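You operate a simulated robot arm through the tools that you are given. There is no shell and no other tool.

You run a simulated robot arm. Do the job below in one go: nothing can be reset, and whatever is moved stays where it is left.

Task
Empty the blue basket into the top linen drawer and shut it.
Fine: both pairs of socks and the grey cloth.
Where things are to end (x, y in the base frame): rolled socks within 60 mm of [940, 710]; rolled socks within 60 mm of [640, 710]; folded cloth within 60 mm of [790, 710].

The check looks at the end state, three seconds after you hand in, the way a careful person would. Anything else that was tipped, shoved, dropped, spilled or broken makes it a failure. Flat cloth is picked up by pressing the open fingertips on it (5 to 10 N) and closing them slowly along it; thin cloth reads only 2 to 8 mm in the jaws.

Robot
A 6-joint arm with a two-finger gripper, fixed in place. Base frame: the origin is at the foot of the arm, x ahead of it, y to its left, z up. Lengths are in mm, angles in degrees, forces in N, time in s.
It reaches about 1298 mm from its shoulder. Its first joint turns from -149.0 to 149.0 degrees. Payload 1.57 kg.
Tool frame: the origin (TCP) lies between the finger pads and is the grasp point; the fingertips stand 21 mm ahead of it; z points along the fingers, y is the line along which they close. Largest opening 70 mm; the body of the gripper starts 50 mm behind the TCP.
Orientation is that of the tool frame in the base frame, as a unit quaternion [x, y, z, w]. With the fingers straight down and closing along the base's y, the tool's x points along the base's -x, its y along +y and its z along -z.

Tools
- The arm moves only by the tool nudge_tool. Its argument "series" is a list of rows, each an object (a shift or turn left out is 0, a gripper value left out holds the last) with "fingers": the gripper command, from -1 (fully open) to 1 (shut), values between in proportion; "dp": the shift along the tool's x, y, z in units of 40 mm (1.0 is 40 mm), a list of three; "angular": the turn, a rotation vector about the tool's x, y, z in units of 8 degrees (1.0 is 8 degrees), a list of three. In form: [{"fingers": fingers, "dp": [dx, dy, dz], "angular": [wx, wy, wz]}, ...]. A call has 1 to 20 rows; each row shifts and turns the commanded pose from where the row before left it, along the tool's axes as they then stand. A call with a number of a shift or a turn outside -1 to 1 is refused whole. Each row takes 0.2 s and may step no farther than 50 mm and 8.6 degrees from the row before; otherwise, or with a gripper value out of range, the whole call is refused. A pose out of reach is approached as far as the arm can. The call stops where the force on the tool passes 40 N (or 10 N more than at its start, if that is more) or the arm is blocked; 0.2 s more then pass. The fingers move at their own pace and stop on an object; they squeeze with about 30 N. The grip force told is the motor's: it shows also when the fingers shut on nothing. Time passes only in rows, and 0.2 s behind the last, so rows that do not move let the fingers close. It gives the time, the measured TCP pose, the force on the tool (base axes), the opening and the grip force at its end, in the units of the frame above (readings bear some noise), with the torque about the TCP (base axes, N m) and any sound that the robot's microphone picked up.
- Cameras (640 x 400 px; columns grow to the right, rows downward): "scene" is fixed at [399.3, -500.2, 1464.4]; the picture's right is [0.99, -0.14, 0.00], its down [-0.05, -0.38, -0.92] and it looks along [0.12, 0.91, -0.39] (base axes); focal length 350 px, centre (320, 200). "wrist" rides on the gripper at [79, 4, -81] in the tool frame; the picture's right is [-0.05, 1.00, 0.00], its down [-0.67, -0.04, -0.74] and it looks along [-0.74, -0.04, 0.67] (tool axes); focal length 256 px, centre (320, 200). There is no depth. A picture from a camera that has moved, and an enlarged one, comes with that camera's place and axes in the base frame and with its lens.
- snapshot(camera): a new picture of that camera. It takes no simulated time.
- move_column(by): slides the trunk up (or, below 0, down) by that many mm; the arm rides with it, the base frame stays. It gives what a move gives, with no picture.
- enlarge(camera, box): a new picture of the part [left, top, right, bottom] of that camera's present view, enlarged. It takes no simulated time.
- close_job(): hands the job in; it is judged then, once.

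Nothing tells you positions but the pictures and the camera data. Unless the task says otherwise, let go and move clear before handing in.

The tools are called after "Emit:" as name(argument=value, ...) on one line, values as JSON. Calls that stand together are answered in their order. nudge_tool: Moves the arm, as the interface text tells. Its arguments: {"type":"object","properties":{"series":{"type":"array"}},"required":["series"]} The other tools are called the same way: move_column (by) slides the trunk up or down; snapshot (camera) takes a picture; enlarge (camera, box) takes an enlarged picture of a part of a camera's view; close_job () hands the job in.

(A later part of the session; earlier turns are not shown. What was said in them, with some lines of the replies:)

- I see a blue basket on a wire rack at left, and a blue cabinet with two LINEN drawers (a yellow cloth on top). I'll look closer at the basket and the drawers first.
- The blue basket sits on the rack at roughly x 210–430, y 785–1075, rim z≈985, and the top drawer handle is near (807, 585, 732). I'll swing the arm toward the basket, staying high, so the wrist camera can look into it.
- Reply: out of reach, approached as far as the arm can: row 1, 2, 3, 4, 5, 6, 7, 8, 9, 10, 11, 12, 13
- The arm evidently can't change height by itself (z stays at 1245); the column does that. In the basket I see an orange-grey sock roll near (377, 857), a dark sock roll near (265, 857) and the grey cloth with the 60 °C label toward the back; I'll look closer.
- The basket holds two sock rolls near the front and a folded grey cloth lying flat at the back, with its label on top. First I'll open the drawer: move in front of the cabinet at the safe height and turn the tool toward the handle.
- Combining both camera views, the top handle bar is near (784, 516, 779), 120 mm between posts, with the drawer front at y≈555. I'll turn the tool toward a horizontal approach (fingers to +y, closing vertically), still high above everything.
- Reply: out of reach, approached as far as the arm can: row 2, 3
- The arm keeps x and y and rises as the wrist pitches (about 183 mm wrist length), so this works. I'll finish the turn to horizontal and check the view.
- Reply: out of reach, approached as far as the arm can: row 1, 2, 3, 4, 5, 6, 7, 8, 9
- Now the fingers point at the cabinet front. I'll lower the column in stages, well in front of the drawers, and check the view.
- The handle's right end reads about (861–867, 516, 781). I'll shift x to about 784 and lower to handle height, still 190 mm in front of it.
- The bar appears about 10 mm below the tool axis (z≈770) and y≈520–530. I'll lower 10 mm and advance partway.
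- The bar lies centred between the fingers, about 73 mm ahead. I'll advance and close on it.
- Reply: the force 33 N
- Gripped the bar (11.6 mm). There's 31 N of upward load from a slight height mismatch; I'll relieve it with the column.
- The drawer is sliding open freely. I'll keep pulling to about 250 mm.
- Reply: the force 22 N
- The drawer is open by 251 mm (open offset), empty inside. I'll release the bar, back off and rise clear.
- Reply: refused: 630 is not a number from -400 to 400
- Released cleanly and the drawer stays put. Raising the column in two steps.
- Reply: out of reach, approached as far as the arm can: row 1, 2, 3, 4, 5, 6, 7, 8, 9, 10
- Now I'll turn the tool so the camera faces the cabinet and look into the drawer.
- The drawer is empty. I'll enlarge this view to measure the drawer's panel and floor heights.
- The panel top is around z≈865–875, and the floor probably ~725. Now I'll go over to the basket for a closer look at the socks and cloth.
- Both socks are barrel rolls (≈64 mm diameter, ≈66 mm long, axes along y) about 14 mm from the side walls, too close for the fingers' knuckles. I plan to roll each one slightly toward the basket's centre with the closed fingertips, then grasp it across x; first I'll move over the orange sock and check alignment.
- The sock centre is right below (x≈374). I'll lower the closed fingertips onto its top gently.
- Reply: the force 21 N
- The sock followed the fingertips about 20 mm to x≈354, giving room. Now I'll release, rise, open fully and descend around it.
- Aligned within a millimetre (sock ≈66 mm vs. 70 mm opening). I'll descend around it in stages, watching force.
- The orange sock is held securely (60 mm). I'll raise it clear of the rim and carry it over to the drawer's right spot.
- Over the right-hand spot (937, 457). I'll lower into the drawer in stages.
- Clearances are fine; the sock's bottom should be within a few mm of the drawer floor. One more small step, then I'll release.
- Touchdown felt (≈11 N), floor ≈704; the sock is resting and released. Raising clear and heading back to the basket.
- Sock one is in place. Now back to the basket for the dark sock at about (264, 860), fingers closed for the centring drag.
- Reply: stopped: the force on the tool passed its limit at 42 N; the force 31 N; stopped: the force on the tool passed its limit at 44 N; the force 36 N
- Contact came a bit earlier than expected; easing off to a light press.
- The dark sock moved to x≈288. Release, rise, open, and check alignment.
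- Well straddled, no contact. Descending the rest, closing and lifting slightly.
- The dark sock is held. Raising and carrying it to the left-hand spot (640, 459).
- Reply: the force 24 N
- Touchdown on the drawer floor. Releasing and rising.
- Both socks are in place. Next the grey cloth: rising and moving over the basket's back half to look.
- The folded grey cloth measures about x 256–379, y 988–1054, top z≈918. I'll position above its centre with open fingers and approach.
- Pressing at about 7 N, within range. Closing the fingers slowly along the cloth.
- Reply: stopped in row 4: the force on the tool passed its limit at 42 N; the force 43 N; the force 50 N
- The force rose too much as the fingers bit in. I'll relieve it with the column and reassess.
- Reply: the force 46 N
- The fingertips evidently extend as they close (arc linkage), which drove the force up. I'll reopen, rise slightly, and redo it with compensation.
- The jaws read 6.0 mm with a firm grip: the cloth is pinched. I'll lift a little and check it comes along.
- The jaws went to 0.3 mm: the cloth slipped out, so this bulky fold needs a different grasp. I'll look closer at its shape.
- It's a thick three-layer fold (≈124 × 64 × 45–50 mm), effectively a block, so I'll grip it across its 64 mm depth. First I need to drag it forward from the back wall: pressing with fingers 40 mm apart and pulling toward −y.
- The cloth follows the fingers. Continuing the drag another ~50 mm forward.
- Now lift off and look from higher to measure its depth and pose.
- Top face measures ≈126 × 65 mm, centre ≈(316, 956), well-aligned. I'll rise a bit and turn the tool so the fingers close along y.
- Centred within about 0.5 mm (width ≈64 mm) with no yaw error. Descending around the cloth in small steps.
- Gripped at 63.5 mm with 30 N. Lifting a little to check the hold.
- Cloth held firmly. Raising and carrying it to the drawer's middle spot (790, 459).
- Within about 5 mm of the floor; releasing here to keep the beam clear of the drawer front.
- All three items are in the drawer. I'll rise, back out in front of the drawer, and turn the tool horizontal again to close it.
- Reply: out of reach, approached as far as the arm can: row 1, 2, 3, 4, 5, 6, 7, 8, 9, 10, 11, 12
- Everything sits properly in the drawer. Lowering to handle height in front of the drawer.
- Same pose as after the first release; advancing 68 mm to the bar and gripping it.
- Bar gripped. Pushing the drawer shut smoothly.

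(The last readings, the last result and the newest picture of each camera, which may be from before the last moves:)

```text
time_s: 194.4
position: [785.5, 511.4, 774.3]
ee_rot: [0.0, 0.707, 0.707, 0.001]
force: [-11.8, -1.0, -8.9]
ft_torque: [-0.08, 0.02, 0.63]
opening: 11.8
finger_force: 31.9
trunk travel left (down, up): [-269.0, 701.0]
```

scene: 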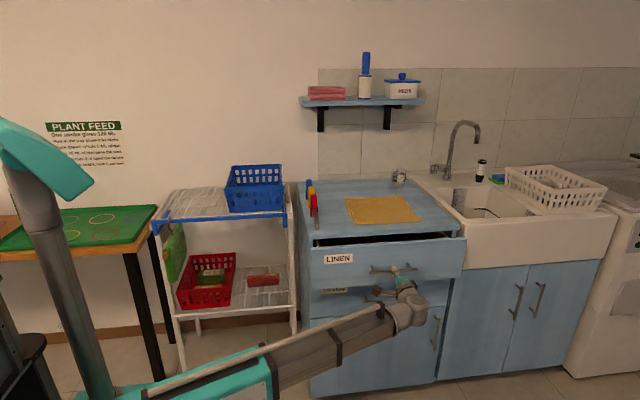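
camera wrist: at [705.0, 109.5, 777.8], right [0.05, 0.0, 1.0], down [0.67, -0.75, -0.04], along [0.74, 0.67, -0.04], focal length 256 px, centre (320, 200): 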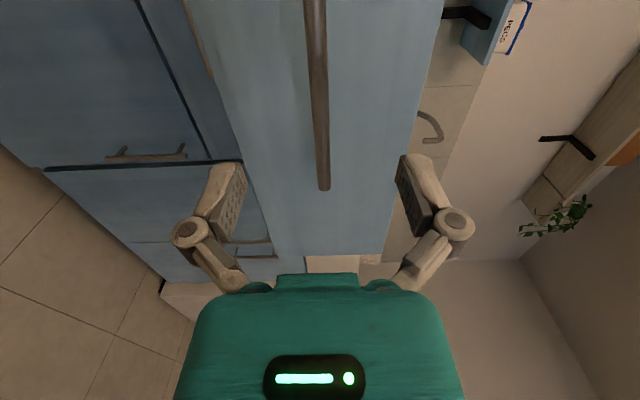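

Emit:
nudge_tool(series=[{"dp": [0, 0, 0.03]}, {"dp": [0, 0, 0.03]}])

Emit:
enlarge(camera="scene", box=[290, 200, 480, 320])

```text
time_s: 195.0
position: [785.8, 513.0, 774.2]
ee_rot: [0.0, 0.707, 0.707, 0.001]
force: [-17.4, -20.2, -16.5]
ft_torque: [-0.21, 0.04, 0.25]
opening: 11.7
finger_force: 32.3
trunk travel left (down, up): [-269.0, 701.0]
```

```text
3.33 times, centred on (385, 260) of scene
camera zoom: at [399.3, -500.2, 1464.4], right [0.99, -0.14, 0.0], down [-0.05, -0.38, -0.92], along [0.12, 0.91, -0.39], focal length 1168 px, centre (103, 0)
```

zoom: 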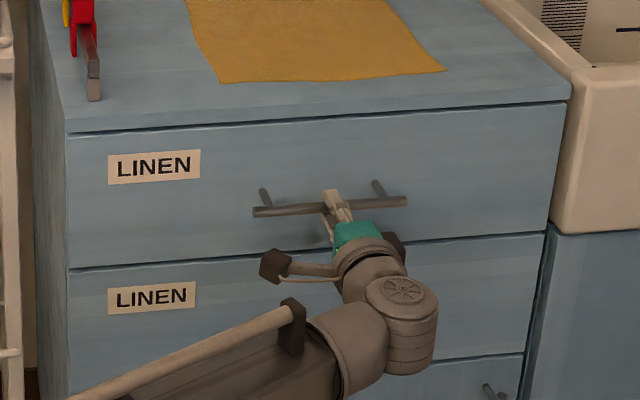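

The drawer is fully shut (−20 N stop felt). Relieving the load slightly, opening the fingers and backing off.

Emit:
nudge_tool(series=[{"fingers": 0.5}, {"fingers": 0}, {"fingers": -0.5}, {"fingers": -1}, {"fingers": -1}, {"fingers": -1}])

Emit:
nudge_tool(series=[{"dp": [0, 0, -0.4]}, {"dp": [0, 0, -0.8]}, {"dp": [0, 0, -0.9]}, {"dp": [0, 0, -0.9]}, {"dp": [0, 0, -0.9]}, {"dp": [0, 0, -0.9]}])

Emit:
snapshot(camera="wrist")

Emit:
enlarge(camera="scene", box=[290, 200, 480, 320])

```text
time_s: 196.4
position: [786.1, 513.5, 773.7]
ee_rot: [0.0, 0.707, 0.707, 0.0]
force: [-0.4, -1.4, -0.4]
ft_torque: [-0.01, -0.02, -0.01]
opening: 69.7
finger_force: 0.2
trunk travel left (down, up): [-269.0, 701.0]
```

```text
time_s: 197.8
position: [783.9, 321.2, 773.6]
ee_rot: [0.0, 0.707, 0.707, 0.0]
force: [0.0, -0.1, 0.6]
ft_torque: [0.03, 0.0, 0.0]
opening: 69.9
finger_force: 0.1
trunk travel left (down, up): [-269.0, 701.0]
```

```text
taken
camera wrist: at [704.3, 239.2, 777.8], right [0.05, 0.0, 1.0], down [0.67, -0.74, -0.04], along [0.74, 0.67, -0.04], focal length 256 px, centre (320, 200)
```

wrist: 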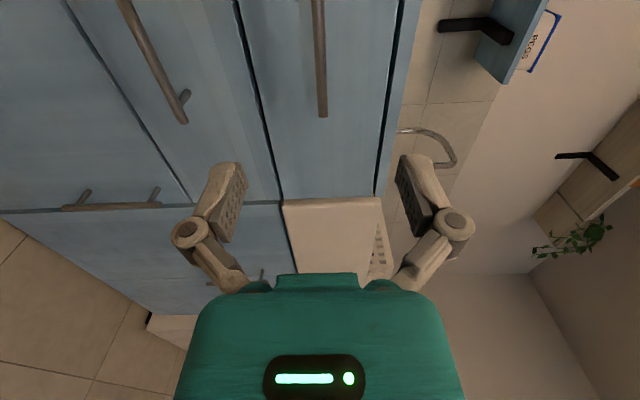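

```text
3.33 times, centred on (385, 260) of scene
camera zoom: at [399.3, -500.2, 1464.4], right [0.99, -0.14, 0.0], down [-0.05, -0.38, -0.92], along [0.12, 0.91, -0.39], focal length 1168 px, centre (103, 0)
```

zoom: 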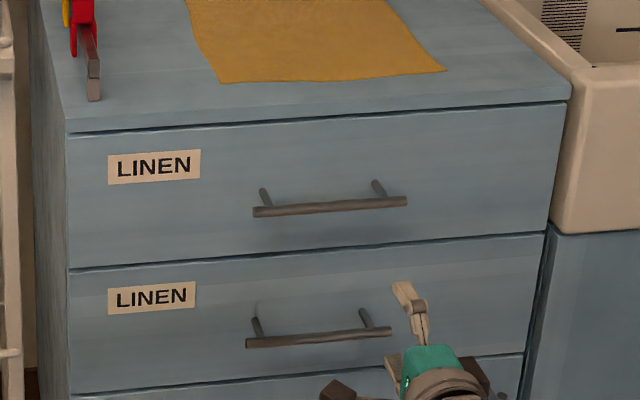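

The drawer is flush shut and the gripper is clear. I'll rise and do a last check of the whole scene and basket.

Emit:
move_column(by=400)

Emit:
move_column(by=250)

Emit:
snapshot(camera="scene")

Emit:
enlarge(camera="scene", box=[150, 140, 310, 240])

```text
time_s: 201.7
position: [784.1, 320.7, 1174.6]
ee_rot: [0.0, 0.706, 0.708, 0.0]
force: [-0.1, 1.0, -0.3]
ft_torque: [-0.01, -0.01, 0.03]
opening: 69.9
finger_force: 0.1
trunk travel left (down, up): [-669.0, 301.0]
```

```text
time_s: 204.2
position: [785.0, 323.1, 1424.8]
ee_rot: [-0.001, 0.706, 0.708, 0.0]
force: [0.2, -0.7, 0.4]
ft_torque: [-0.04, -0.03, -0.03]
opening: 70.0
finger_force: 0.1
trunk travel left (down, up): [-919.0, 51.0]
```

```text
taken
```

scene: 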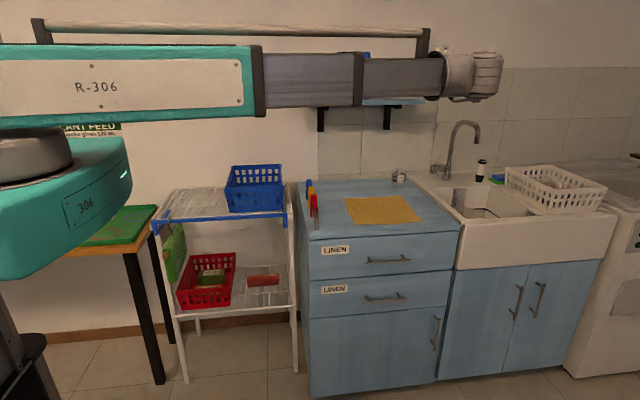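

```text
4.00 times, centred on (230, 190) of scene
camera zoom: at [399.3, -500.2, 1464.4], right [0.99, -0.14, 0.0], down [-0.05, -0.38, -0.92], along [0.12, 0.91, -0.39], focal length 1402 px, centre (680, 240)
```

zoom: 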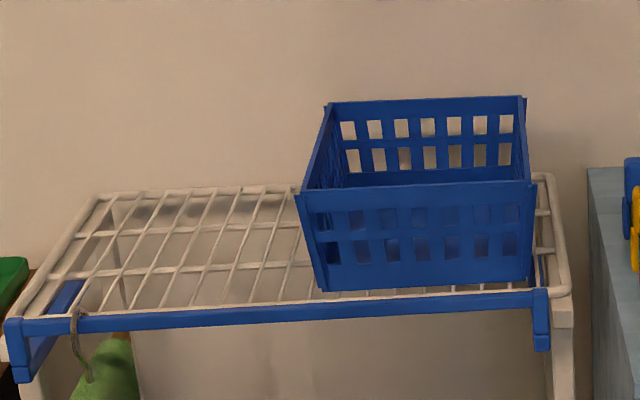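

The basket is empty and hasn't moved, and the top linen drawer is flush shut. The socks and cloth are inside near x 938, 642 and 791, all at y≈709. Nothing else has shifted and the arm is clear, so I'm handing in.

Emit:
close_job()

```text
The job is handed in.
```

The blue basket is empty, and both pairs of socks and the grey cloth are in the top linen drawer, which is shut. I handed the job in and have not been given a result.

The positions below are worked out from where I released each item and how far the drawer then travelled. I could not see inside it once it was shut.

| Item | Target (x, y) | Estimated end (x, y) |
|---|---|---|
| Orange-grey socks | 940, 710 | 938, 709 |
| Dark grey socks | 640, 710 | 642, 710 |
| Grey cloth | 790, 710 | 791, 709 |

- **Cloth:** My first two tries at pinching it from the top failed, so I slid it forward in the basket and gripped it across its short side. I let it go a few millimetres above the drawer floor.
- **Dark socks:** The force limit tripped twice (42–44 N) while I was pressing on them in the basket. They looked undamaged.
- **Everything else:** In the last pictures the basket had not moved, and nothing else in the scene appeared disturbed. The arm is raised and clear.
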